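You operate a simulated robot arm through the tools that you are given. There is no shell and no other tool. Be economical: measure what you need, move in short steps, check, and stop when the job is done.

You are at the controls of a simulated robot arm. One attempt, no reset.

## Task
Swing the black arm out and hang the cream cloth bag on it.
Fine: slacken the green knob first, tighten it again before you hang; force nothing.

It is judged by the outcome, as a careful person would: the job done as asked, and still so three seconds after it is handed in. It fails if anything else is knocked over, pushed out of place, dropped, spilled or broken. Flat cloth is picked up by pressing the open fingertips on it (5 to 10 N) and closing them slowly along it; thin cloth reads only 2 to 8 mm in the jaws.

## Robot
A 7-joint arm with a two-finger parallel gripper, fixed in place. Base frame: the origin is at the foot of the arm, x ahead of it, y to its left, z up; the work surface is at about z = 800. Lengths are in mm, angles in rad, forces in N, time in s.
With the tool pointing down near the work surface it reaches from about 240 to 720 mm from the base axis. Its first joint turns from -2.007 to 2.007 rad. Payload 3.91 kg.
The tool frame sits at the grasp point between the pads (the TCP): z along the fingers, y along the line on which they close. The tips reach 30 mm beyond it. Largest opening 110 mm; finger width 20, thickness 10; the body of the gripper, 48 by 112 mm, starts 55 mm behind the TCP.
Orientation is told as [roll, pitch, yaw] about the base's x, y, z axes, in that order, counted from this pose: with the fingers straight down and closing along the base's y, the tool's x points along the base's -x, its y along +y and its z along -z.

## Interface
- The arm moves only by the tool apply_moves. Its argument "targets" is a list of rows, each a list of 7 numbers: the shift along the tool's x, y, z in units of 30 mm (1.0 is 30 mm), then the turn, a rotation vector about the tool's x, y, z in units of 6 degrees (1.0 is 6 degrees), then the opening, from 0 (shut) to 1 (fully open). In form: [[tx, ty, tz, rx, ry, rz, grip], ...]. A call has 1 to 12 rows; each row shifts and turns the commanded pose from where the row before left it, along the tool's axes as they then stand. A call with a number of a shift or a turn outside -1 to 1 is refused whole. A row lasts 0.2 s, in which the tool goes at most 50 mm and 0.15 rad; a call with a longer step from one row to the next is refused whole, and so is a gripper value outside its range. Where a pose cannot be reached the arm comes as near as it can. A force on the tool above 90 N (or 10 N above the force at the start of the call, whichever is more), or a blocked arm, ends the call early, and 0.2 s more pass. The fingers move at their own pace (about 108 mm/s each) and stop on an object; they squeeze with about 34 N. The grip force told is the motor's: it shows also when the fingers shut on nothing. Time passes only in rows, and 0.2 s behind the last, so rows that do not move let the fingers close. The reply holds the time, the measured pose of the TCP, the force on the tool along the base axes, the opening and the grip force, in the units named above and with some noise, and new pictures: "show" is both (left out), scene, wrist or none.
- Cameras (640 x 400 px; columns grow to the right, rows downward): "scene" is fixed at [40.6, -640, 1606.3]; the picture's right is [0.97, -0.25, 0.00], its down [-0.10, -0.38, -0.92] and it looks along [0.23, 0.89, -0.39] (base axes); focal length 359 px, centre (320, 200). "wrist" rides on the gripper at [72, 17, -103] in the tool frame; the picture's right is [-0.23, 0.97, 0.00], its down [-0.76, -0.18, -0.62] and it looks along [-0.61, -0.14, 0.78] (tool axes); focal length 222 px, centre (320, 200). There is no depth. A picture from a camera that has moved, and an enlarged one, comes with that camera's place and axes in the base frame and with its lens. The place of the scene camera against the robot may be out by one fixed shift of up to 25 mm in any direction.
- lift_body(by): slides the trunk up (or, below 0, down) by that many mm; the arm rides with it, the base frame stays. It gives what a move gives, with no picture.
- inspect(camera, box): a new picture of the part [left, top, right, bottom] of that camera's present view, enlarged. It takes no simulated time.
- job_done(): hands the job in; it is judged then, once.

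Go step by step. Nothing tells you positions but the pictures and the camera data: compare them with the known pose of the tool, close in by small moves and look again before you grip or let go. The budget is 120 turns and 200 pictures, counting those below and the enlarged ones. Unless the task says otherwise, let go and move clear before handing in, and close with one line.

The tools are called after "Emit:" by a JSON object that holds its "fn" and its "kwargs". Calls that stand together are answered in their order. apply_moves: Moves the arm, as the interface text tells. Its arguments: {"type":"object","properties":{"targets":{"type":"array","items":{"type":"array","items":{"type":"number"}}},"show":{"type":"string","enum":["both","scene","wrist","none"]}},"required":["targets"]} The other tools are called the same way: lift_body (by) slides the trunk up or down; inspect (camera, box) takes an enlarged picture of a part of a camera's view; job_done () hands the job in.

At the start:

```text
time: 0.0
ee_pos: [268.6, 386.7, 1496.2]
tcp_rot: [0.001, 0.001, -0.001]
wrist_force: [-0.3, -0.2, 0.3]
gripper_width: 110.2
gripper_force: 0.1
trunk travel left (down, up): [-875.0, 115.0]
```

scene: 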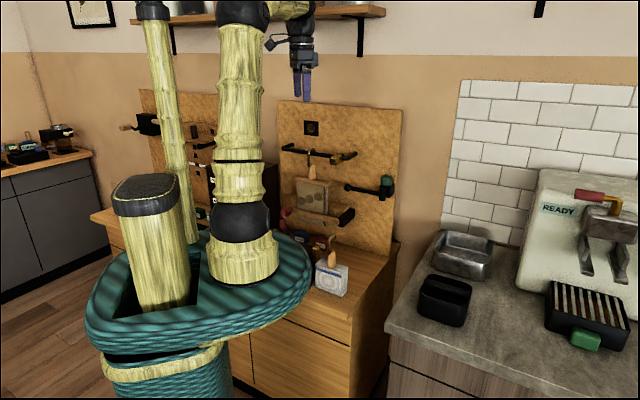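
wrist: 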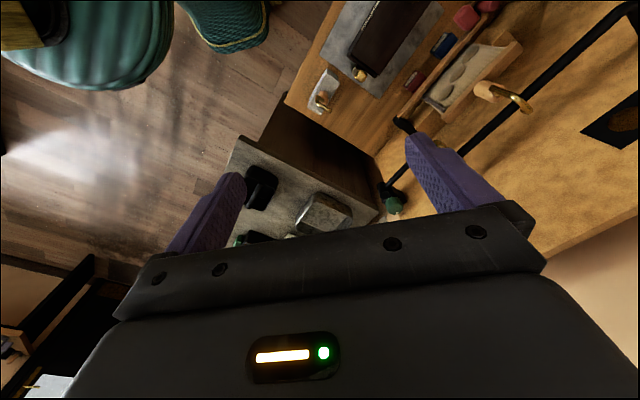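

I see a pegboard with a black arm, a green knob, and a hanging item; I'll look closer before moving.

Emit:
{"fn": "inspect", "kwargs": {"camera": "scene", "box": [260, 90, 420, 190]}}

Emit:
{"fn": "inspect", "kwargs": {"camera": "scene", "box": [260, 160, 420, 310]}}

Emit:
{"fn": "inspect", "kwargs": {"camera": "wrist", "box": [280, 0, 640, 225]}}

Emit:
{"fn": "inspect", "kwargs": {"camera": "scene", "box": [100, 80, 260, 230]}}

```text
4.00 times, centred on (340, 140) of scene
camera zoom: at [40.6, -640.0, 1606.3], right [0.97, -0.25, 0.0], down [-0.1, -0.38, -0.92], along [0.23, 0.89, -0.39], focal length 1435 px, centre (240, 440)
```

zoom: 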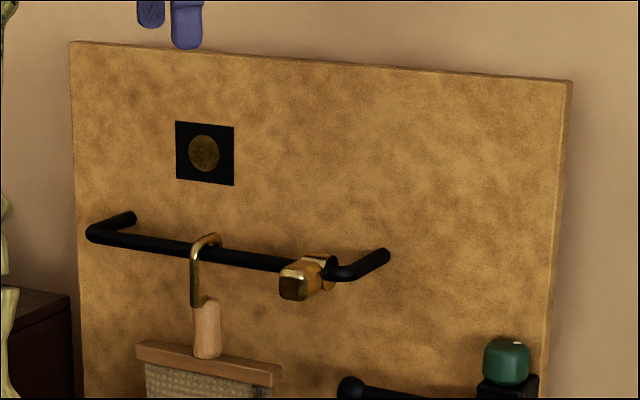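

```text
2.67 times, centred on (340, 235) of scene
camera zoom: at [40.6, -640.0, 1606.3], right [0.97, -0.25, 0.0], down [-0.1, -0.38, -0.92], along [0.23, 0.89, -0.39], focal length 957 px, centre (267, 107)
```

zoom: 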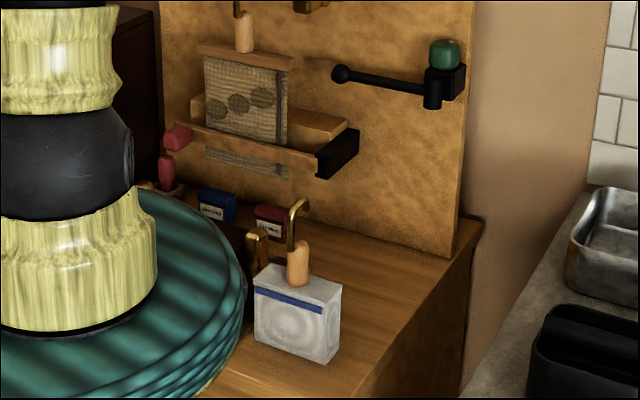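

```text
1.78 times, centred on (460, 112) of wrist
camera zoom: at [196.7, 403.7, 1600.0], right [0.23, 0.97, 0.0], down [0.76, -0.18, 0.62], along [0.61, -0.14, -0.78], focal length 395 px, centre (71, 356)
```

zoom: 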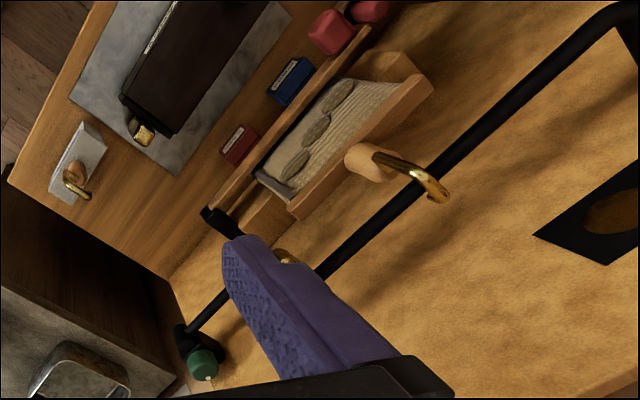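

```text
2.67 times, centred on (180, 155) of scene
camera zoom: at [40.6, -640.0, 1606.3], right [0.97, -0.25, 0.0], down [-0.1, -0.38, -0.92], along [0.23, 0.89, -0.39], focal length 957 px, centre (693, 320)
```

zoom: 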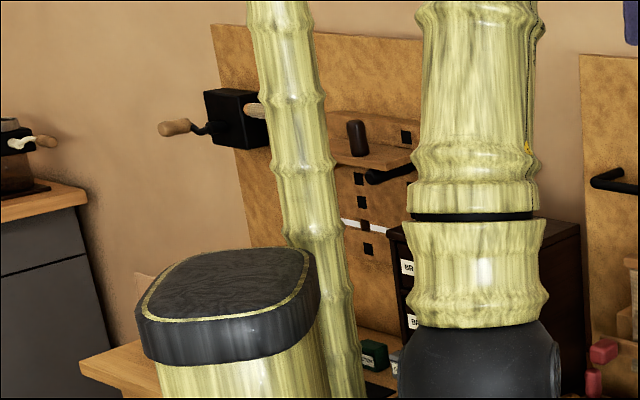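

The black arm lies folded against the right board, with its pivot and green knob at about (588, 500, 1165). One bag hangs from the rail and another stands on the bench. I'll back off from the board and turn the wrist camera to face it.

Emit:
{"fn": "apply_moves", "kwargs": {"targets": [[0, -1, 0, 0, 0, -1, 1], [0, 0, 0, 0, 0, -1, 1], [0, 0, 0, 0, 0, -1, 1], [0, 0, 0, 0, 0, -1, 1], [0, 0, 0, 0, 0, -1, 1], [0, 0, 0, 0, 0, -1, 1], [0, 0, 0, 0, 0, -1, 1], [0, 0, 0, 0, 0, -1, 1], [0, 0, 0, 0, 0, -1, 1], [0, 0, 0, 0, 0, -1, 1], [0, 0, 0, 0, 0, -1, 1], [0, 0, 0, 0, 0, -1, 1]], "show": "none"}}

Emit:
{"fn": "apply_moves", "kwargs": {"targets": [[0, 0, 0, 0, 0, -1, 1], [0, 0, 0, 0, 0, -1, 1], [0, 0, 0, 0, 0, -1, 1], [1, -0.5, 0, 0, 0, 0, 1], [1, -0.5, 0, 0, 0, 0, 1], [1, -0.5, 0, 0, 0, 0, 1], [1, -0.5, 0, 0, 0, 0, 1], [1, -0.5, 0, 0, 0, 0, 1]]}}

```text
time: 2.6
ee_pos: [268.8, 356.4, 1496.6]
tcp_rot: [0.002, -0.001, 1.258]
wrist_force: [-0.2, -1.6, 0.5]
gripper_width: 110.2
gripper_force: 0.1
trunk travel left (down, up): [-875.0, 115.0]
```

```text
time: 4.4
ee_pos: [341.3, 206.0, 1495.5]
tcp_rot: [0.0, -0.001, 1.571]
wrist_force: [0.2, -0.8, 0.9]
gripper_width: 109.9
gripper_force: 0.0
trunk travel left (down, up): [-875.0, 115.0]
camera wrist: at [325.3, 133.1, 1597.8], right [-0.97, 0.23, 0.0], down [0.18, 0.76, 0.62], along [0.14, 0.61, -0.78], focal length 222 px, centre (320, 200)
```

scene: 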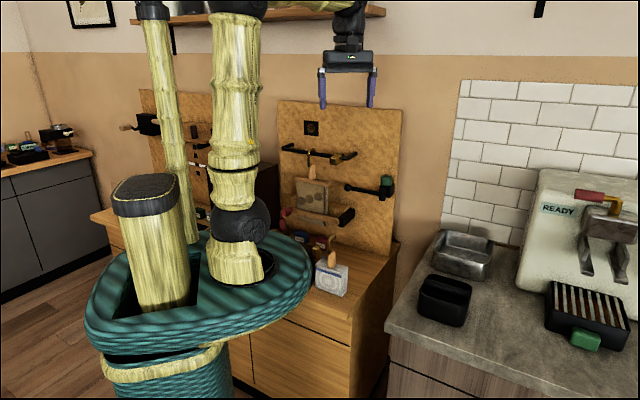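
wrist: 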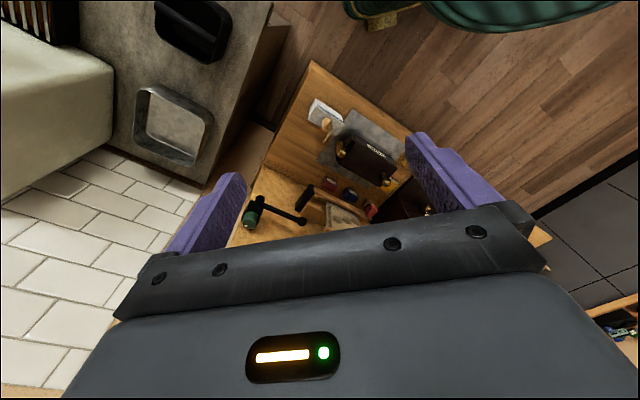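

The knob and bags show up, but too small to read. I'll lower the trunk so the camera comes nearer to the board.

Emit:
{"fn": "lift_body", "kwargs": {"by": -230}}

Emit:
{"fn": "apply_moves", "kwargs": {"targets": [[0, 0, 0, 0, 0, 0, 1]]}}

Emit:
{"fn": "inspect", "kwargs": {"camera": "wrist", "box": [180, 50, 460, 225]}}

```text
time: 6.8
ee_pos: [341.5, 207.5, 1264.0]
tcp_rot: [0.0, 0.002, 1.571]
wrist_force: [-0.2, 0.6, -0.1]
gripper_width: 110.0
gripper_force: 0.0
trunk travel left (down, up): [-645.0, 345.0]
```

```text
time: 7.2
ee_pos: [343.0, 207.1, 1264.6]
tcp_rot: [0.0, -0.001, 1.57]
wrist_force: [-0.2, 0.8, -0.5]
gripper_width: 109.8
gripper_force: 0.1
trunk travel left (down, up): [-645.0, 345.0]
camera wrist: at [325.2, 134.8, 1367.7], right [-0.97, 0.23, 0.0], down [0.18, 0.76, 0.62], along [0.14, 0.61, -0.78], focal length 222 px, centre (320, 200)
```

scene: 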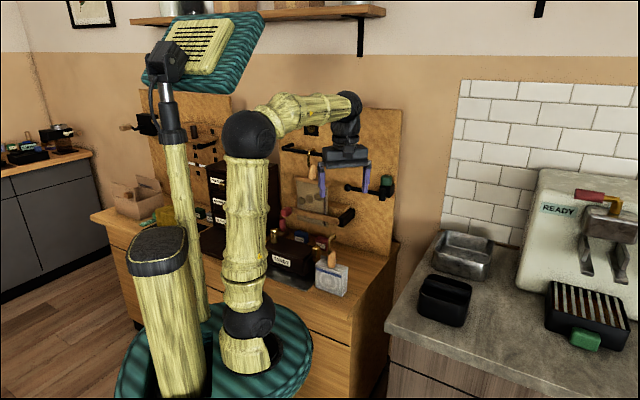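
wrist: 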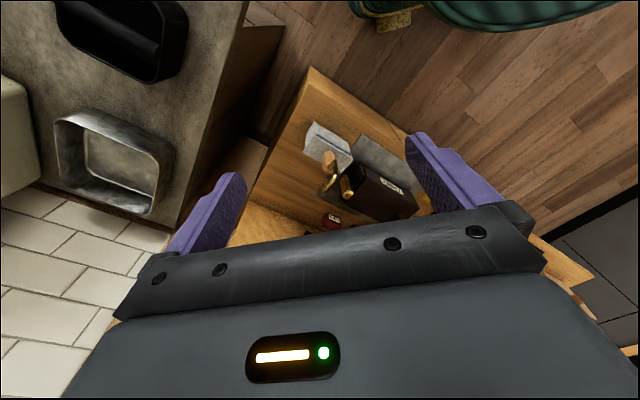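

```text
2.29 times, centred on (320, 138) of wrist
camera zoom: at [325.2, 134.8, 1367.7], right [-0.97, 0.23, 0.0], down [0.18, 0.76, 0.62], along [0.14, 0.61, -0.78], focal length 508 px, centre (320, 343)
```

zoom: 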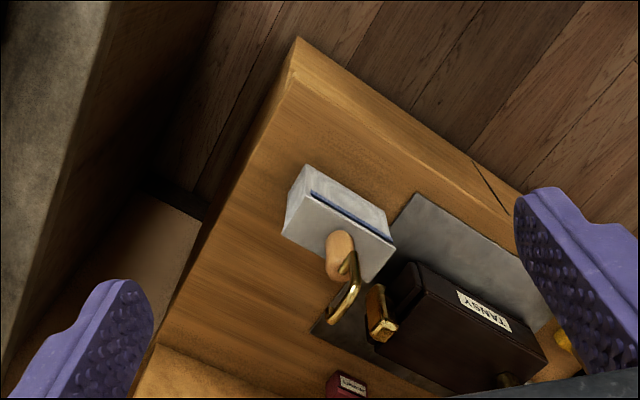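

I still can't read the board, so I'll tilt the hand toward it.

Emit:
{"fn": "apply_moves", "kwargs": {"targets": [[0, 0, 0, 0, -1, 0, 1], [0, 0, 0, 0, -1, 0, 1], [0, 0, 0, 0, -1, 0, 1], [0, 0, 0, 0, -1, 0, 1], [0, 0, 0, 0, -1, 0, 1], [0, 0, 0, 0, -1, 0, 1], [0, 0, 0, 0, -1, 0, 1]]}}

Emit:
{"fn": "inspect", "kwargs": {"camera": "wrist", "box": [180, 50, 460, 225]}}

Emit:
{"fn": "inspect", "kwargs": {"camera": "scene", "box": [260, 220, 380, 310]}}

```text
time: 8.8
ee_pos: [342.5, 207.2, 1263.8]
tcp_rot: [-0.001, -0.735, 1.572]
wrist_force: [-0.5, -0.1, 0.4]
gripper_width: 109.8
gripper_force: 0.1
trunk travel left (down, up): [-645.0, 345.0]
camera wrist: at [325.3, 83.5, 1292.6], right [-0.97, 0.17, 0.15], down [0.18, 0.15, 0.97], along [0.14, 0.97, -0.17], focal length 222 px, centre (320, 200)
```

scene: 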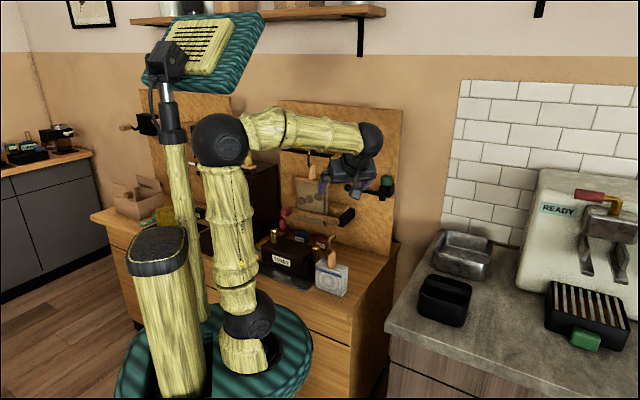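
wrist: 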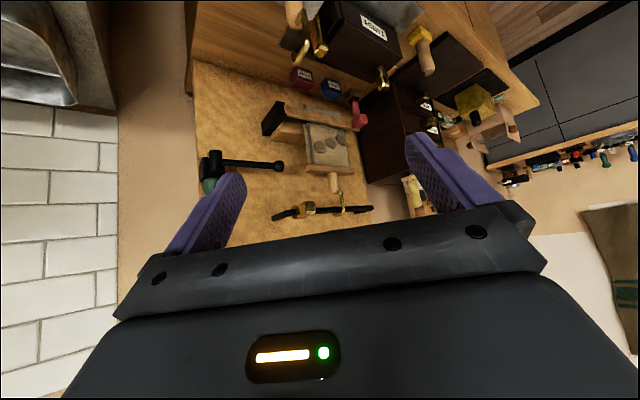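

```text
2.29 times, centred on (320, 138) of wrist
camera zoom: at [325.3, 83.5, 1292.6], right [-0.97, 0.17, 0.15], down [0.18, 0.15, 0.97], along [0.14, 0.97, -0.17], focal length 508 px, centre (320, 343)
```

zoom: 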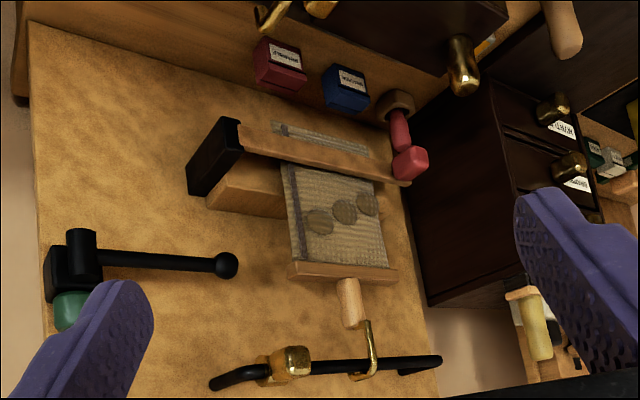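

```text
4.44 times, centred on (320, 265) of scene
camera zoom: at [40.6, -640.0, 1606.3], right [0.97, -0.25, 0.0], down [-0.1, -0.38, -0.92], along [0.23, 0.89, -0.39], focal length 1594 px, centre (320, -89)
```

zoom: 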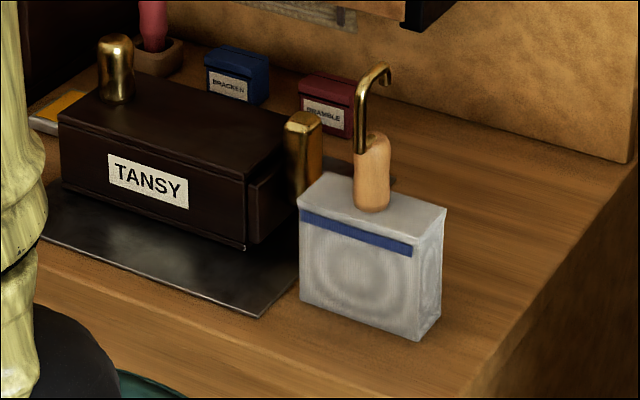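

The cream bag with the blue stripe stands on the bench with its hook up. The rail piece looks like a woven hanging, so I'll leave it. The knob is near (619, 509, 1142). I'll shift toward +x for a clear look at it.

Emit:
{"fn": "apply_moves", "kwargs": {"targets": [[0, -1, 0, 0, 0, 0, 1], [0, -1, 0, 0, 0, 0, 1], [0, -1, 0, 0, 0, 0, 1], [0, -1, 0, 0, 0, 0, 1], [0, -1, 0, 0, 0, 0, 1], [0, -1, 0, 0, 0, 0, 1], [0, -1, 0, 0, 0, 0, 1], [0, -1, 0, 0, 0, 0, 1]], "show": "both"}}

Emit:
{"fn": "inspect", "kwargs": {"camera": "wrist", "box": [220, 80, 420, 205]}}

```text
time: 10.6
ee_pos: [583.8, 207.8, 1267.4]
tcp_rot: [0.002, -0.734, 1.568]
wrist_force: [0.0, -0.8, -0.2]
gripper_width: 109.6
gripper_force: 0.1
trunk travel left (down, up): [-645.0, 345.0]
camera wrist: at [567.3, 85.1, 1294.6], right [-0.97, 0.17, 0.15], down [0.18, 0.15, 0.97], along [0.14, 0.97, -0.18], focal length 222 px, centre (320, 200)
```

scene: 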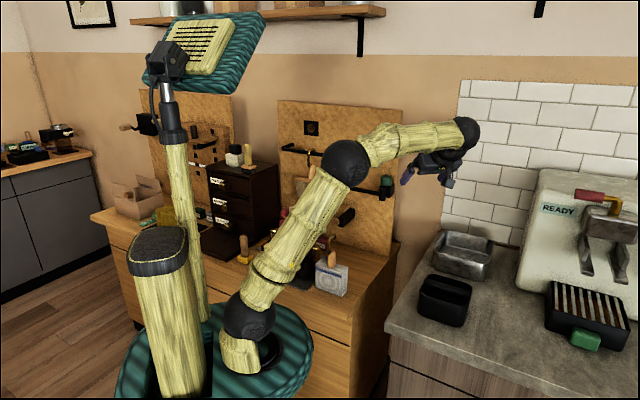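
wrist: 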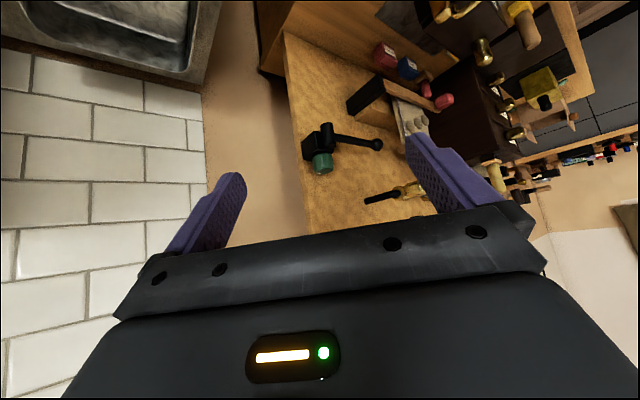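

```text
3.20 times, centred on (320, 142) of wrist
camera zoom: at [567.3, 85.1, 1294.6], right [-0.97, 0.17, 0.15], down [0.18, 0.15, 0.97], along [0.14, 0.97, -0.18], focal length 711 px, centre (320, 384)
```

zoom: 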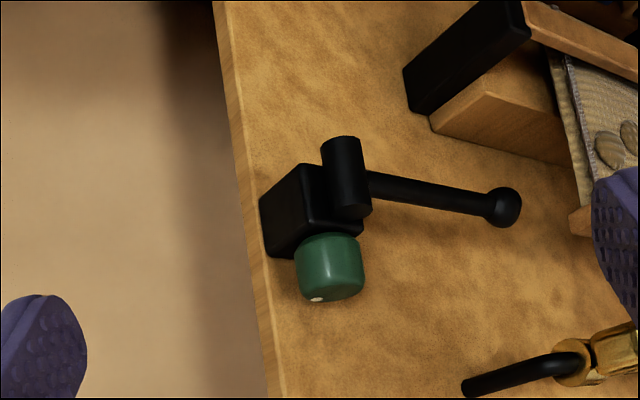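

The board faces the robot at about 45°. I put the knob at (610, 507, 1150), the hub at (590, 496, 1100) and the ball tip at (488, 596, 1100). I'll turn the hand to face the board and stop at a standoff from the knob.

Emit:
{"fn": "apply_moves", "kwargs": {"targets": [[0, 0, 0, 0.63, 0, 0.7, 1], [0, 0, 0, 0.63, 0, 0.7, 1], [0, 0, 0, 0.63, 0, 0.7, 1], [0, 0, 0, 0.63, 0, 0.7, 1], [0, 0, 0, 0.63, 0, 0.7, 1], [0, 0, 0, 0.63, 0, 0.7, 1], [0, 0, 0, 0.63, 0, 0.7, 1], [0, 0, 0, 0.63, 0, 0.7, 1], [0, 0, 0, 0, -0.67, 0, 1], [0, 0, 0, 0, -0.67, 0, 1]], "show": "none"}}

Emit:
{"fn": "apply_moves", "kwargs": {"targets": [[-0.324, 0.92, 0.4, 0, 0, 0, 1], [-0.324, 0.92, 0.4, 0, 0, 0, 1], [-0.324, 0.92, 0.4, 0, 0, 0, 1], [-0.324, 0.92, 0.4, 0, 0, 0, 1], [-0.324, 0.92, 0.4, 0, 0, 0, 1], [-0.324, 0.92, 0.4, 0, 0, 0, 1], [-0.324, 0.92, 0.4, 0, 0, 0, 1]]}}

Emit:
{"fn": "inspect", "kwargs": {"camera": "wrist", "box": [180, 30, 480, 225]}}

```text
time: 12.8
ee_pos: [583.7, 206.7, 1264.9]
tcp_rot: [-0.001, -0.875, 0.781]
wrist_force: [-0.4, -0.1, -0.3]
gripper_width: 110.1
gripper_force: 0.0
trunk travel left (down, up): [-645.0, 345.0]
```

```text
time: 14.4
ee_pos: [521.4, 421.6, 1265.3]
tcp_rot: [-0.001, -0.873, 0.781]
wrist_force: [0.0, 0.5, 0.3]
gripper_width: 109.9
gripper_force: 0.1
trunk travel left (down, up): [-645.0, 345.0]
camera wrist: at [421.6, 344.5, 1276.4], right [-0.58, 0.79, 0.17], down [0.13, -0.12, 0.98], along [0.8, 0.6, -0.04], focal length 222 px, centre (320, 200)
```

scene: 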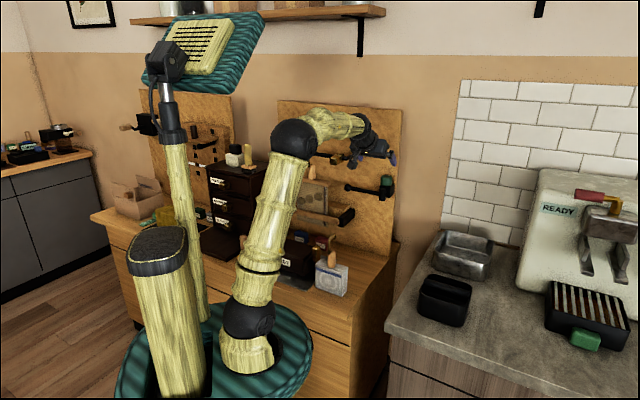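
wrist: 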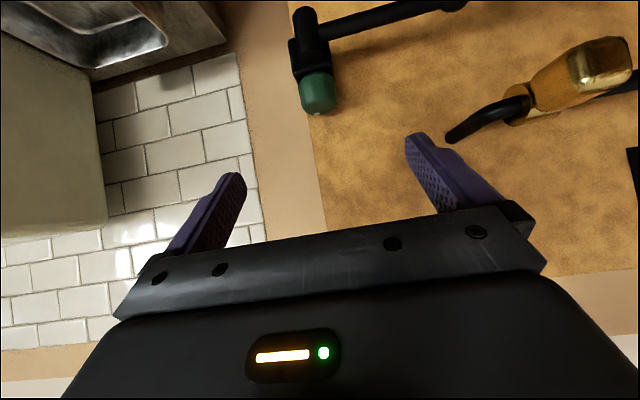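

```text
2.05 times, centred on (330, 128) of wrist
camera zoom: at [421.6, 344.5, 1276.4], right [-0.58, 0.79, 0.17], down [0.13, -0.12, 0.98], along [0.8, 0.6, -0.04], focal length 456 px, centre (300, 349)
```

zoom: 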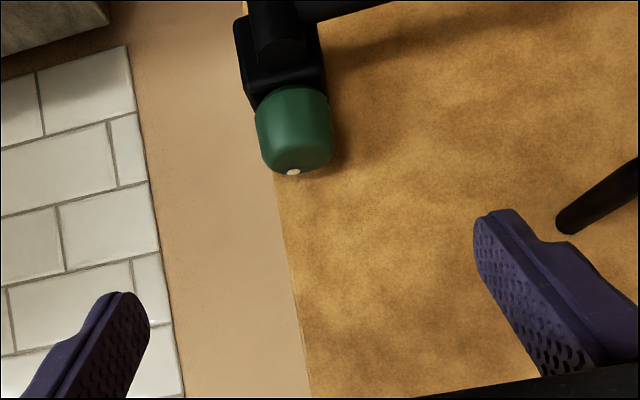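

The knob is confirmed at about (608, 506, 1150), and the board is roughly 38 mm behind its axis. I'll turn the hand 30° clockwise and narrow the fingers before lining up for the loosening stroke.

Emit:
{"fn": "apply_moves", "kwargs": {"targets": [[0, 0, 0, 0.766, 0, 0.643, 0.56], [0, 0, 0, 0.766, 0, 0.643, 0.56], [0, 0, 0, 0.766, 0, 0.643, 0.56], [0, 0, 0, 0.766, 0, 0.643, 0.56], [0, 0, 0, 0.766, 0, 0.643, 0.56], [0.18, 0.66, 0.66, 0, 0, 0, 0.56], [0.18, 0.66, 0.66, 0, 0, 0, 0.56], [0.18, 0.66, 0.66, 0, 0, 0, 0.56]]}}

Emit:
{"fn": "inspect", "kwargs": {"camera": "scene", "box": [320, 130, 440, 220]}}

```text
time: 16.2
ee_pos: [543.2, 489.2, 1210.0]
tcp_rot: [-0.001, -0.874, 0.256]
wrist_force: [0.1, 0.3, -0.4]
gripper_width: 61.5
gripper_force: 0.2
trunk travel left (down, up): [-645.0, 345.0]
camera wrist: at [417.7, 473.5, 1220.4], right [-0.11, 0.98, 0.17], down [0.06, -0.17, 0.98], along [0.99, 0.12, -0.04], focal length 222 px, centre (320, 200)
```

scene: 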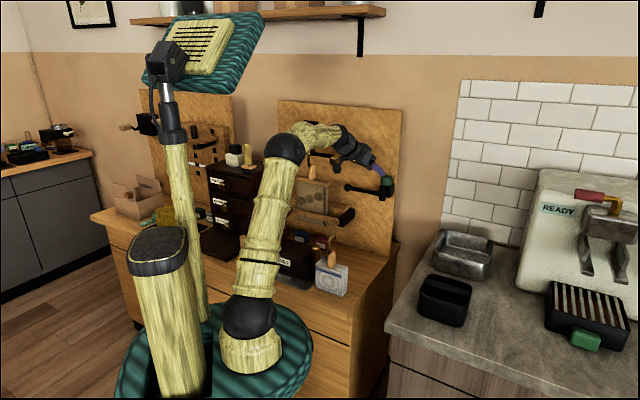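
wrist: 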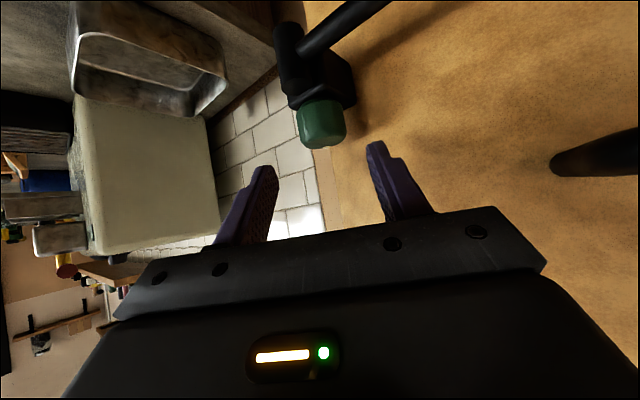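

```text
4.44 times, centred on (380, 175) of scene
camera zoom: at [40.6, -640.0, 1606.3], right [0.97, -0.25, 0.0], down [-0.1, -0.38, -0.92], along [0.23, 0.89, -0.39], focal length 1594 px, centre (53, 311)
```

zoom: 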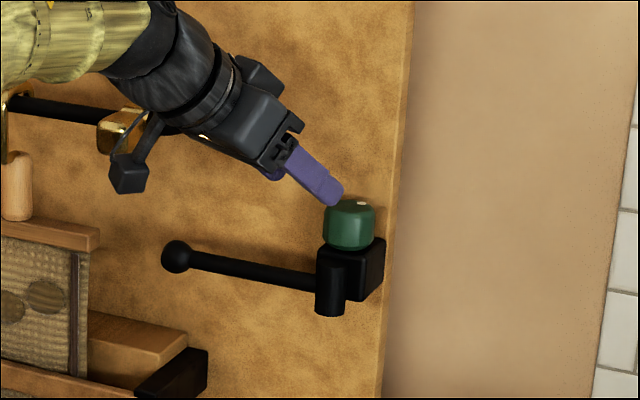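

The fingers are lined up with the knob. I'll advance 75 mm to straddle it and check before closing.

Emit:
{"fn": "apply_moves", "kwargs": {"targets": [[0, 0, 0.6, 0, 0, 0, 0.56], [0, 0, 0.6, 0, 0, 0, 0.56], [0, 0.03, 0.6, 0, 0, 0, 0.56], [-0.04, 0, 0.69, 0, 0, 0, 0.56]]}}

Emit:
{"fn": "inspect", "kwargs": {"camera": "scene", "box": [320, 130, 440, 220]}}

Emit:
{"fn": "inspect", "kwargs": {"camera": "wrist", "box": [220, 60, 440, 220]}}

```text
time: 17.2
ee_pos: [599.0, 501.5, 1163.7]
tcp_rot: [0.0, -0.874, 0.257]
wrist_force: [0.3, -0.6, -0.4]
gripper_width: 61.6
gripper_force: 0.0
trunk travel left (down, up): [-645.0, 345.0]
camera wrist: at [473.2, 485.6, 1174.3], right [-0.11, 0.98, 0.17], down [0.06, -0.17, 0.98], along [0.99, 0.12, -0.04], focal length 222 px, centre (320, 200)
```

scene: 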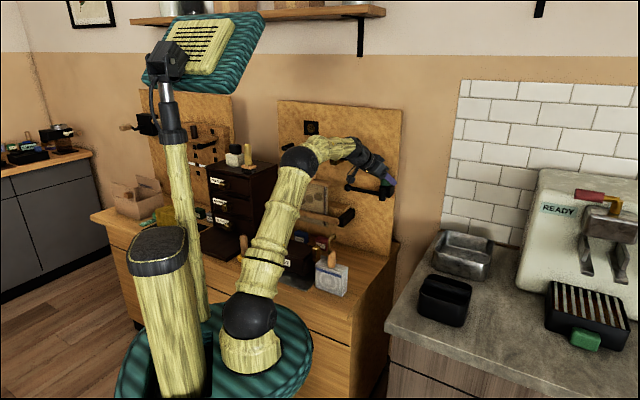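
wrist: 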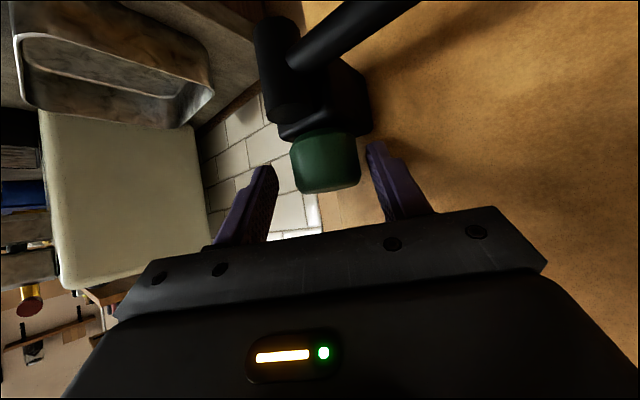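

```text
4.44 times, centred on (380, 175) of scene
camera zoom: at [40.6, -640.0, 1606.3], right [0.97, -0.25, 0.0], down [-0.1, -0.38, -0.92], along [0.23, 0.89, -0.39], focal length 1594 px, centre (53, 311)
```

zoom: 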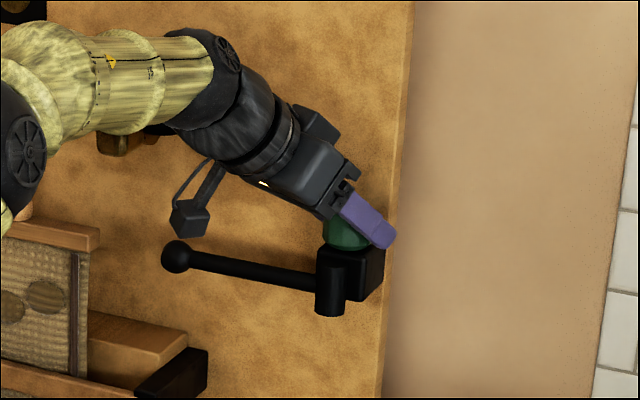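

```text
2.50 times, centred on (330, 140) of wrist
camera zoom: at [473.2, 485.6, 1174.3], right [-0.11, 0.98, 0.17], down [0.06, -0.17, 0.98], along [0.99, 0.12, -0.04], focal length 555 px, centre (295, 350)
```

zoom: 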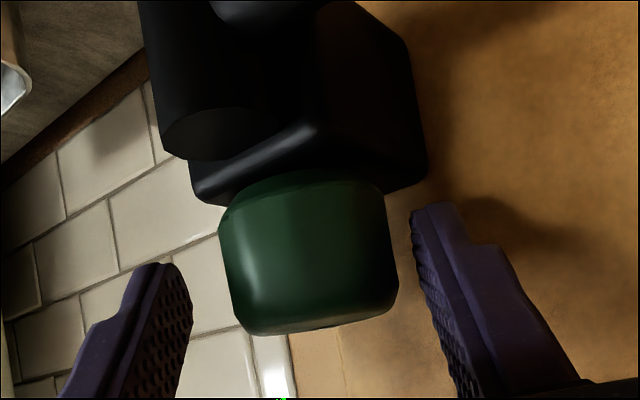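

The knob sits between the pads, about 4 mm off centre. I'll shift over and close.

Emit:
{"fn": "apply_moves", "kwargs": {"targets": [[0, 0.13, 0, 0, 0, 0, 0.5], [0, 0, 0, 0, 0, 0, 0.4], [0, 0, 0, 0, 0, 0, 0.3], [0, 0, 0, 0, 0, 0, 0.3]], "show": "wrist"}}

```text
time: 18.2
ee_pos: [597.6, 506.5, 1163.8]
tcp_rot: [0.001, -0.873, 0.258]
wrist_force: [0.7, -0.6, -1.4]
gripper_width: 41.5
gripper_force: 45.3
trunk travel left (down, up): [-645.0, 345.0]
camera wrist: at [472.1, 489.8, 1174.8], right [-0.11, 0.98, 0.17], down [0.06, -0.17, 0.98], along [0.99, 0.12, -0.04], focal length 222 px, centre (320, 200)
```

wrist: 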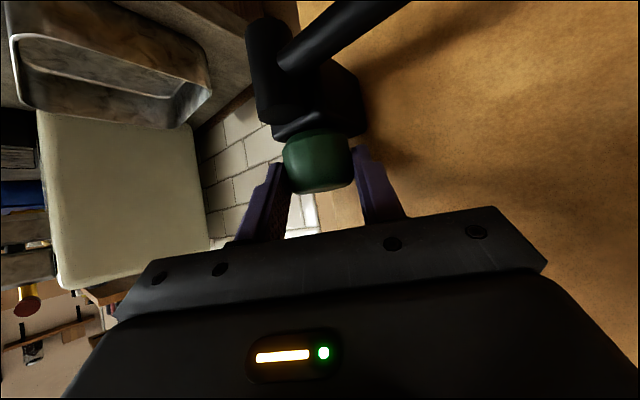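

I have a good hold at 41.5 mm with low forces. I'll turn counter-clockwise (seen from above) a little and watch the forces.

Emit:
{"fn": "apply_moves", "kwargs": {"targets": [[0, -0.037, 0, -0.766, 0, -0.643, 0.3], [0, -0.037, 0, -0.766, 0, -0.643, 0.3], [0, -0.037, 0, -0.766, 0, -0.643, 0.3]], "show": "wrist"}}

```text
time: 19.0
ee_pos: [600.1, 501.8, 1163.3]
tcp_rot: [-0.001, -0.87, 0.572]
wrist_force: [9.2, -2.1, -1.2]
gripper_width: 41.7
gripper_force: 45.2
trunk travel left (down, up): [-645.0, 345.0]
camera wrist: at [484.8, 447.8, 1175.1], right [-0.4, 0.9, 0.17], down [0.11, -0.14, 0.98], along [0.91, 0.42, -0.04], focal length 222 px, centre (320, 200)
```

wrist: 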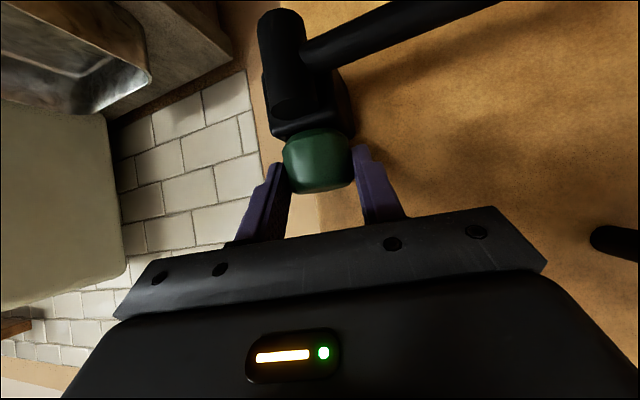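

The knob turns with little force. I'll keep going another 36°.

Emit:
{"fn": "apply_moves", "kwargs": {"targets": [[-0.02, -0.037, 0.025, -0.766, 0, -0.643, 0.3], [-0.02, -0.037, 0.025, -0.766, 0, -0.643, 0.3], [0, -0.037, 0, -0.766, 0, -0.643, 0.3]], "show": "none"}}

Emit:
{"fn": "apply_moves", "kwargs": {"targets": [[0, -0.037, 0, -0.766, 0, -0.643, 0.3], [0, -0.037, 0, -0.766, 0, -0.643, 0.3], [0, -0.037, 0, -0.766, 0, -0.643, 0.3]], "show": "both"}}

Emit:
{"fn": "inspect", "kwargs": {"camera": "scene", "box": [320, 130, 440, 220]}}

```text
time: 19.8
ee_pos: [601.8, 497.6, 1164.9]
tcp_rot: [-0.001, -0.873, 0.887]
wrist_force: [3.0, -14.7, -1.5]
gripper_width: 41.6
gripper_force: 44.7
trunk travel left (down, up): [-645.0, 345.0]
```

```text
time: 20.6
ee_pos: [606.3, 495.3, 1165.0]
tcp_rot: [0.0, -0.876, 1.199]
wrist_force: [-0.7, -20.7, -4.7]
gripper_width: 41.5
gripper_force: 45.2
trunk travel left (down, up): [-645.0, 345.0]
camera wrist: at [545.1, 385.1, 1175.3], right [-0.85, 0.49, 0.17], down [0.17, -0.05, 0.98], along [0.49, 0.87, -0.04], focal length 222 px, centre (320, 200)
```

scene: 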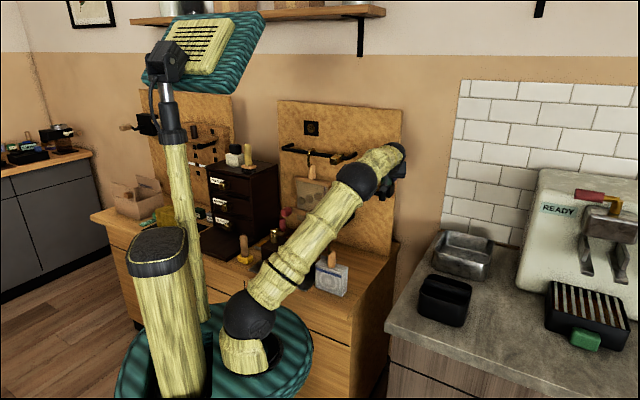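
wrist: 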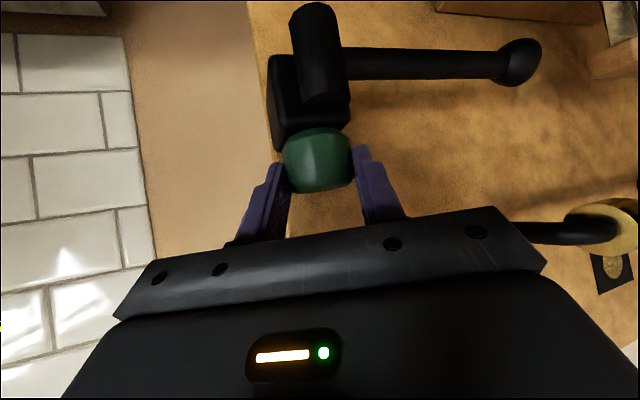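

```text
4.44 times, centred on (380, 175) of scene
camera zoom: at [40.6, -640.0, 1606.3], right [0.97, -0.25, 0.0], down [-0.1, -0.38, -0.92], along [0.23, 0.89, -0.39], focal length 1594 px, centre (53, 311)
```

zoom: 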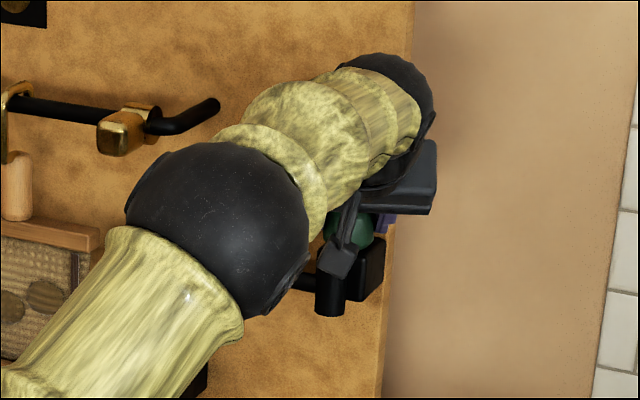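

I've turned about 54° with the force rising to 20 N sideways. I'll let go, back off and look at the dot and the clamp.

Emit:
{"fn": "apply_moves", "kwargs": {"targets": [[0, 0, -0.05, 0, 0, 0, 0.56], [0, 0, 0, 0, 0, 0, 0.56], [0, 0, -0.8, 0, 0, 0, 0.56], [0, 0, -0.9, 0, 0, 0, 0.56], [0, 0, -0.9, 0, 0, 0, 0.56]], "show": "both"}}

Emit:
{"fn": "inspect", "kwargs": {"camera": "wrist", "box": [220, 20, 420, 180]}}

Emit:
{"fn": "inspect", "kwargs": {"camera": "scene", "box": [340, 150, 420, 210]}}

```text
time: 21.8
ee_pos: [583.5, 441.3, 1216.1]
tcp_rot: [-0.001, -0.873, 1.2]
wrist_force: [0.5, 1.1, -0.5]
gripper_width: 61.6
gripper_force: 0.0
trunk travel left (down, up): [-645.0, 345.0]
camera wrist: at [522.2, 330.6, 1226.6], right [-0.86, 0.49, 0.17], down [0.17, -0.05, 0.98], along [0.49, 0.87, -0.04], focal length 222 px, centre (320, 200)
```

scene: 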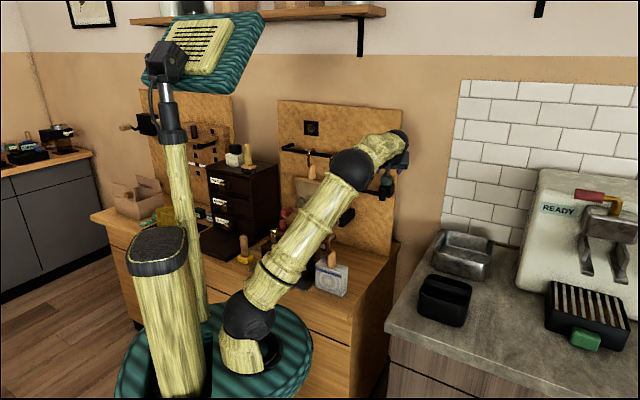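
wrist: 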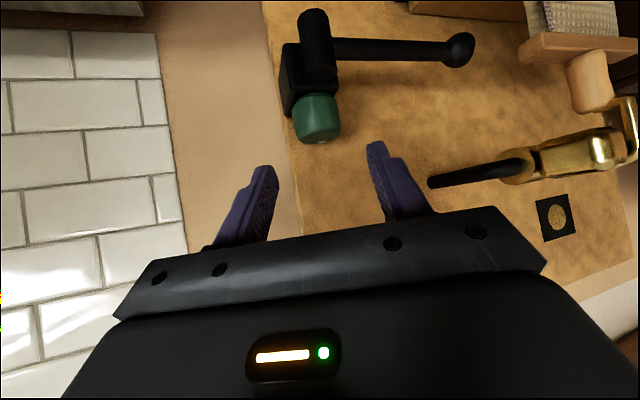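

```text
2.50 times, centred on (320, 100) of wrist
camera zoom: at [522.2, 330.6, 1226.6], right [-0.86, 0.49, 0.17], down [0.17, -0.05, 0.98], along [0.49, 0.87, -0.04], focal length 555 px, centre (320, 450)
```

zoom: 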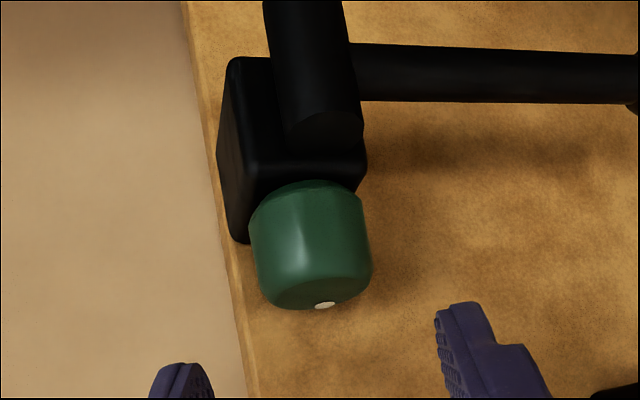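

```text
6.67 times, centred on (380, 180) of scene
camera zoom: at [40.6, -640.0, 1606.3], right [0.97, -0.25, 0.0], down [-0.1, -0.38, -0.92], along [0.23, 0.89, -0.39], focal length 2392 px, centre (-80, 333)
```

zoom: 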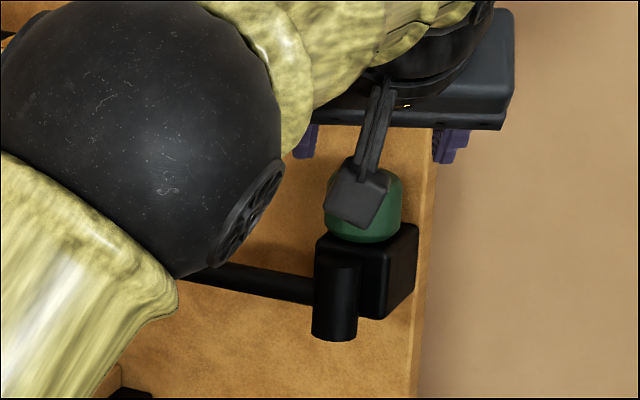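

The dot has moved about 50° counter-clockwise, so the knob did turn. Next I'll reorient the hand so the fingers can take the rod from above and behind, and test the swing gently.

Emit:
{"fn": "apply_moves", "kwargs": {"targets": [[0, 0, -1, 0.757, 0, 0.636, 0.56], [0, 0, 0, 0.757, 0, 0.636, 0.4], [0, 0, 0, 0.757, 0, 0.636, 0.35], [0, 0, 0, 0.757, 0, 0.636, 0.35]], "show": "none"}}

Emit:
{"fn": "apply_moves", "kwargs": {"targets": [[0, 0, 0, 0, 0, 1, 0.35], [0, 0, 0, 0, 0, 1, 0.35], [0, 0, 0, 0, 0, 1, 0.35], [0, 0, 0, 0, 0, 1, 0.35], [0, 0, 0, 0, 0, 1, 0.35], [0, 0, 0, 0, 0, 1, 0.35], [0, 0, 0, 0, 0, 1, 0.35], [0, 0, 0, 0, 0, 1, 0.35], [0, 0, 0, 0, 0, 1, 0.35], [0, 0, 0, 0, 0, 1, 0.35], [0, 0, 0, 0, 0, 1, 0.35], [0, 0, 0, 0, 0, 1, 0.35]], "show": "none"}}

Emit:
{"fn": "apply_moves", "kwargs": {"targets": [[0, 0, 0, 0, 0, 1, 0.35], [0, 0, 0, 0, 0, 1, 0.35], [0, 0, 0, 0, 0, 1, 0.35]], "show": "both"}}

```text
time: 22.8
ee_pos: [573.3, 421.5, 1235.2]
tcp_rot: [0.001, -0.873, 0.784]
wrist_force: [0.9, 0.6, 0.7]
gripper_width: 38.5
gripper_force: 0.0
trunk travel left (down, up): [-645.0, 345.0]
```

```text
time: 25.4
ee_pos: [572.9, 421.1, 1234.9]
tcp_rot: [0.849, -0.237, -0.579]
wrist_force: [0.5, 0.0, 0.0]
gripper_width: 38.4
gripper_force: 0.1
trunk travel left (down, up): [-645.0, 345.0]
```

```text
time: 26.2
ee_pos: [572.8, 421.4, 1234.5]
tcp_rot: [0.873, 0.001, -0.782]
wrist_force: [-0.2, 0.0, 0.6]
gripper_width: 38.5
gripper_force: 0.1
trunk travel left (down, up): [-645.0, 345.0]
camera wrist: at [473.2, 424.8, 1314.2], right [0.6, 0.28, 0.75], down [0.12, -0.96, 0.26], along [0.79, -0.07, -0.61], focal length 222 px, centre (320, 200)
```

scene: 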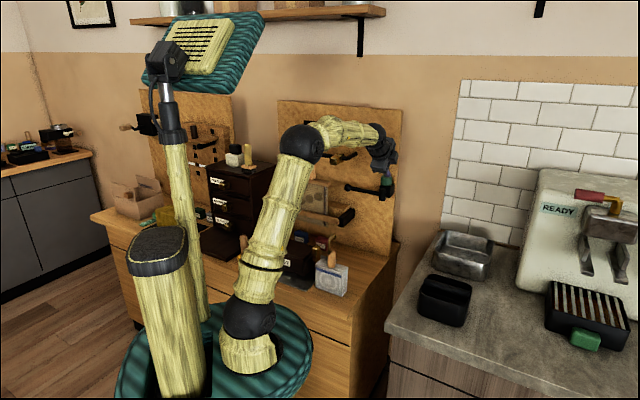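
wrist: 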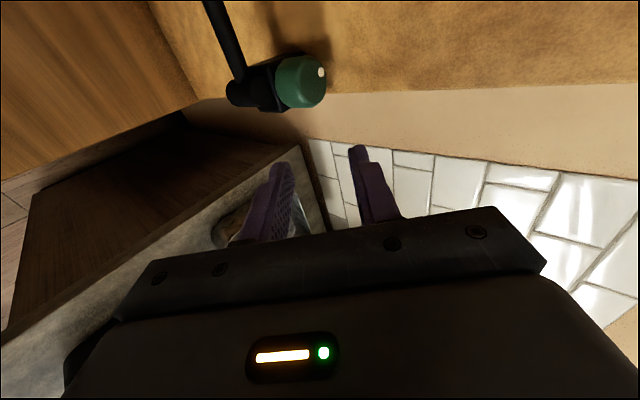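

The roll worked. I'll shift to a standoff in front of the mid-rod.

Emit:
{"fn": "apply_moves", "kwargs": {"targets": [[0.912, -0.407, 0.324, 0, 0, 0, 0.35], [0.912, -0.407, 0.324, 0, 0, 0, 0.35], [0.912, -0.407, 0.324, 0, 0, 0, 0.35], [0.912, -0.407, 0.324, 0, 0, 0, 0.35], [0.912, -0.407, 0.324, 0, 0, 0, 0.35]], "show": "both"}}

Emit:
{"fn": "inspect", "kwargs": {"camera": "scene", "box": [310, 120, 430, 220]}}

```text
time: 27.4
ee_pos: [472.4, 518.7, 1153.7]
tcp_rot: [0.873, 0.002, -0.782]
wrist_force: [-0.2, 0.2, 0.7]
gripper_width: 38.5
gripper_force: 0.0
trunk travel left (down, up): [-645.0, 345.0]
camera wrist: at [372.8, 520.8, 1231.9], right [0.6, 0.28, 0.75], down [0.12, -0.96, 0.26], along [0.79, -0.07, -0.61], focal length 222 px, centre (320, 200)
```

scene: 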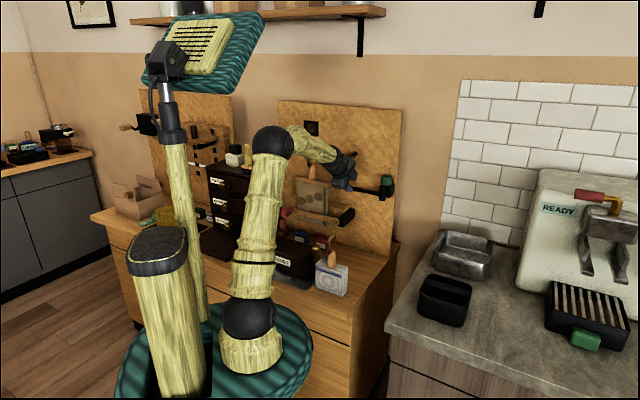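
wrist: 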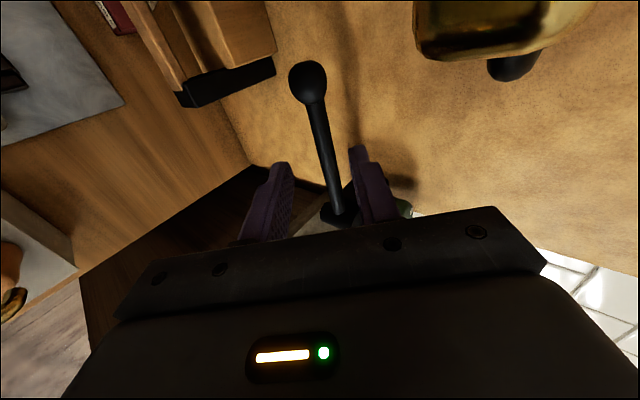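

```text
4.00 times, centred on (370, 170) of scene
camera zoom: at [40.6, -640.0, 1606.3], right [0.97, -0.25, 0.0], down [-0.1, -0.38, -0.92], along [0.23, 0.89, -0.39], focal length 1435 px, centre (120, 320)
```

zoom: 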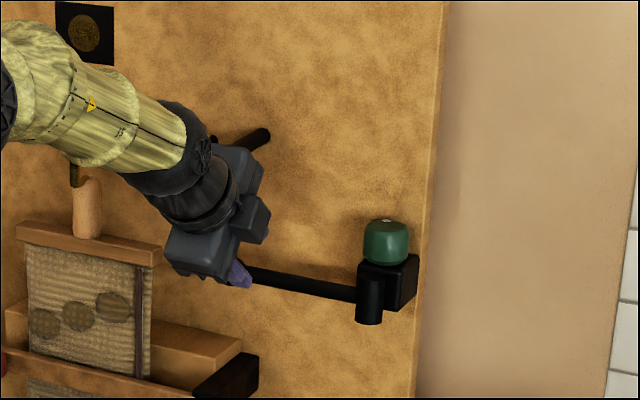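

The ball fix agrees with my estimate. The rail's gold clamp would pass close to the camera, so I'll make the hand more horizontal, drop to rod height and then approach.

Emit:
{"fn": "apply_moves", "kwargs": {"targets": [[0, 0, 0, -0.83, 0, 0, 0.35], [0, 0, 0, -0.83, 0, 0, 0.35], [0, 0, 0, -0.83, 0, 0, 0.35], [0, 0, 0, -0.83, 0, 0, 0.35], [-0.05, -0.46, 0, 0, 0, 0, 0.35], [-0.05, -0.46, 0, 0, 0, 0, 0.35], [0, 0, 0.7, 0, 0, 0, 0.35], [0, 0, 0.7, 0, 0, 0, 0.35]], "show": "both"}}

Emit:
{"fn": "inspect", "kwargs": {"camera": "scene", "box": [310, 120, 430, 220]}}

```text
time: 29.2
ee_pos: [498.8, 537.2, 1115.7]
tcp_rot: [1.218, 0.002, -0.785]
wrist_force: [0.1, -0.1, -0.6]
gripper_width: 38.4
gripper_force: 0.0
trunk travel left (down, up): [-645.0, 345.0]
camera wrist: at [383.5, 523.3, 1166.6], right [0.4, 0.08, 0.91], down [0.08, -1.0, 0.05], along [0.91, 0.06, -0.4], focal length 222 px, centre (320, 200)
```

scene: 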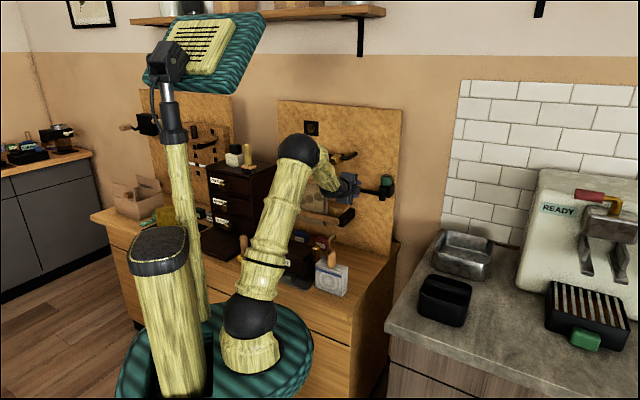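
wrist: 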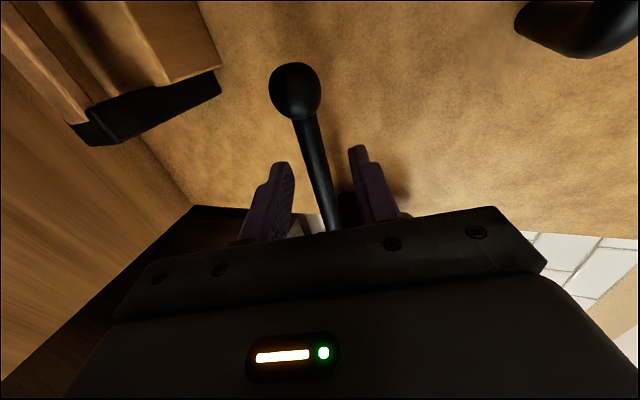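

```text
4.00 times, centred on (370, 170) of scene
camera zoom: at [40.6, -640.0, 1606.3], right [0.97, -0.25, 0.0], down [-0.1, -0.38, -0.92], along [0.23, 0.89, -0.39], focal length 1435 px, centre (120, 320)
```

zoom: 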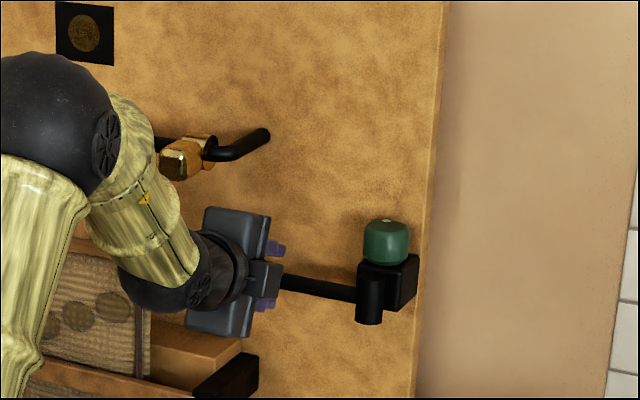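

The fingers straddle the rod, so I'll advance 31 mm and close gently.

Emit:
{"fn": "apply_moves", "kwargs": {"targets": [[0, -0.05, 0.5, 0, 0, 0, 0.35], [0, -0.04, 0.53, 0, 0, 0, 0.35], [0, 0, 0, 0, 0, 0, 0.2], [0, 0, 0, 0, 0, 0, 0.05], [0, 0, 0, 0, 0, 0, 0.05]], "show": "both"}}

```text
time: 30.4
ee_pos: [517.9, 557.6, 1101.9]
tcp_rot: [1.221, 0.002, -0.783]
wrist_force: [0.9, 3.5, 0.4]
gripper_width: 15.3
gripper_force: 44.9
trunk travel left (down, up): [-645.0, 345.0]
camera wrist: at [401.6, 543.0, 1153.4], right [0.4, 0.08, 0.91], down [0.08, -1.0, 0.05], along [0.91, 0.06, -0.4], focal length 222 px, centre (320, 200)
```

scene: 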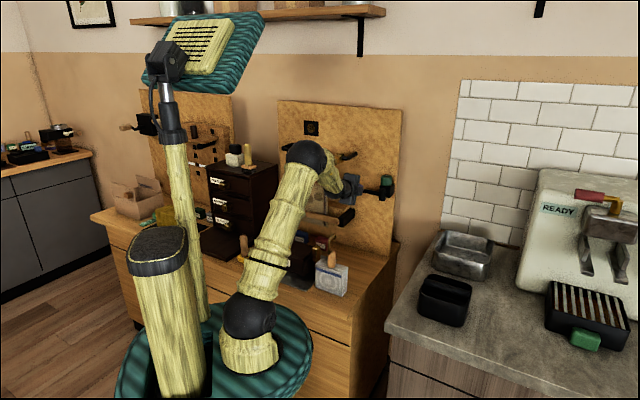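
wrist: 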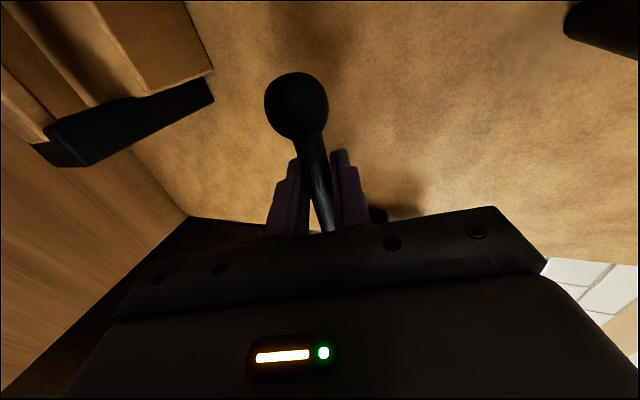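

I have the rod at 15 mm with little force. I'll test the swing with one 6° step toward the robot.

Emit:
{"fn": "apply_moves", "kwargs": {"targets": [[-0.036, -0.112, -0.308, 0, 0.689, -0.251, 0.05]], "show": "none"}}

```text
time: 30.8
ee_pos: [512.9, 550.7, 1102.5]
tcp_rot: [1.22, 0.0, -0.705]
wrist_force: [6.8, 9.2, 2.1]
gripper_width: 15.0
gripper_force: 45.0
trunk travel left (down, up): [-645.0, 345.0]
```

It moved against about 11 N. I'll take two more steps and look.

Emit:
{"fn": "apply_moves", "kwargs": {"targets": [[-0.045, -0.112, -0.307, 0, 0.689, -0.251, 0.05], [-0.054, -0.111, -0.306, 0, 0.689, -0.251, 0.05]], "show": "both"}}

Emit:
{"fn": "inspect", "kwargs": {"camera": "scene", "box": [310, 120, 430, 220]}}

```text
time: 31.4
ee_pos: [501.9, 533.6, 1102.0]
tcp_rot: [1.22, -0.001, -0.552]
wrist_force: [5.6, 12.0, 1.7]
gripper_width: 15.6
gripper_force: 44.7
trunk travel left (down, up): [-645.0, 345.0]
camera wrist: at [391.9, 493.2, 1153.7], right [0.37, 0.17, 0.91], down [0.31, -0.95, 0.05], along [0.88, 0.27, -0.4], focal length 222 px, centre (320, 200)
```

scene: 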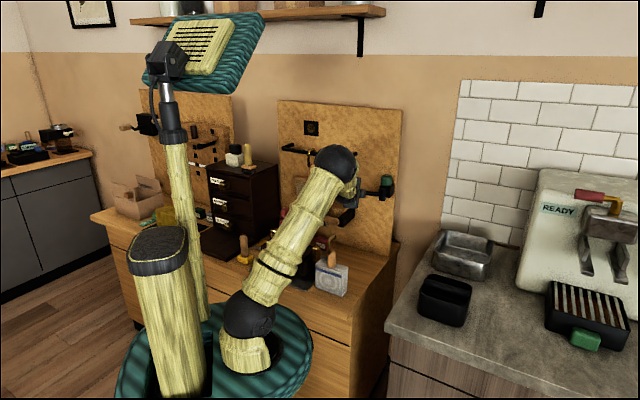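
wrist: 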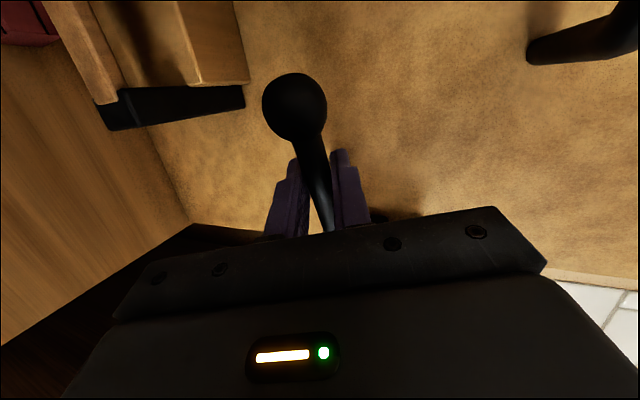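

```text
4.00 times, centred on (370, 170) of scene
camera zoom: at [40.6, -640.0, 1606.3], right [0.97, -0.25, 0.0], down [-0.1, -0.38, -0.92], along [0.23, 0.89, -0.39], focal length 1435 px, centre (120, 320)
```

zoom: 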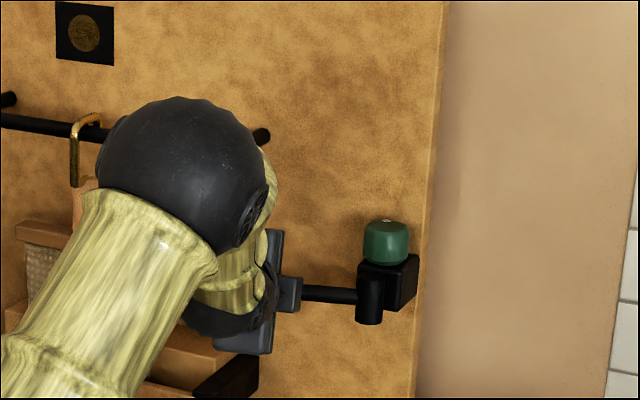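

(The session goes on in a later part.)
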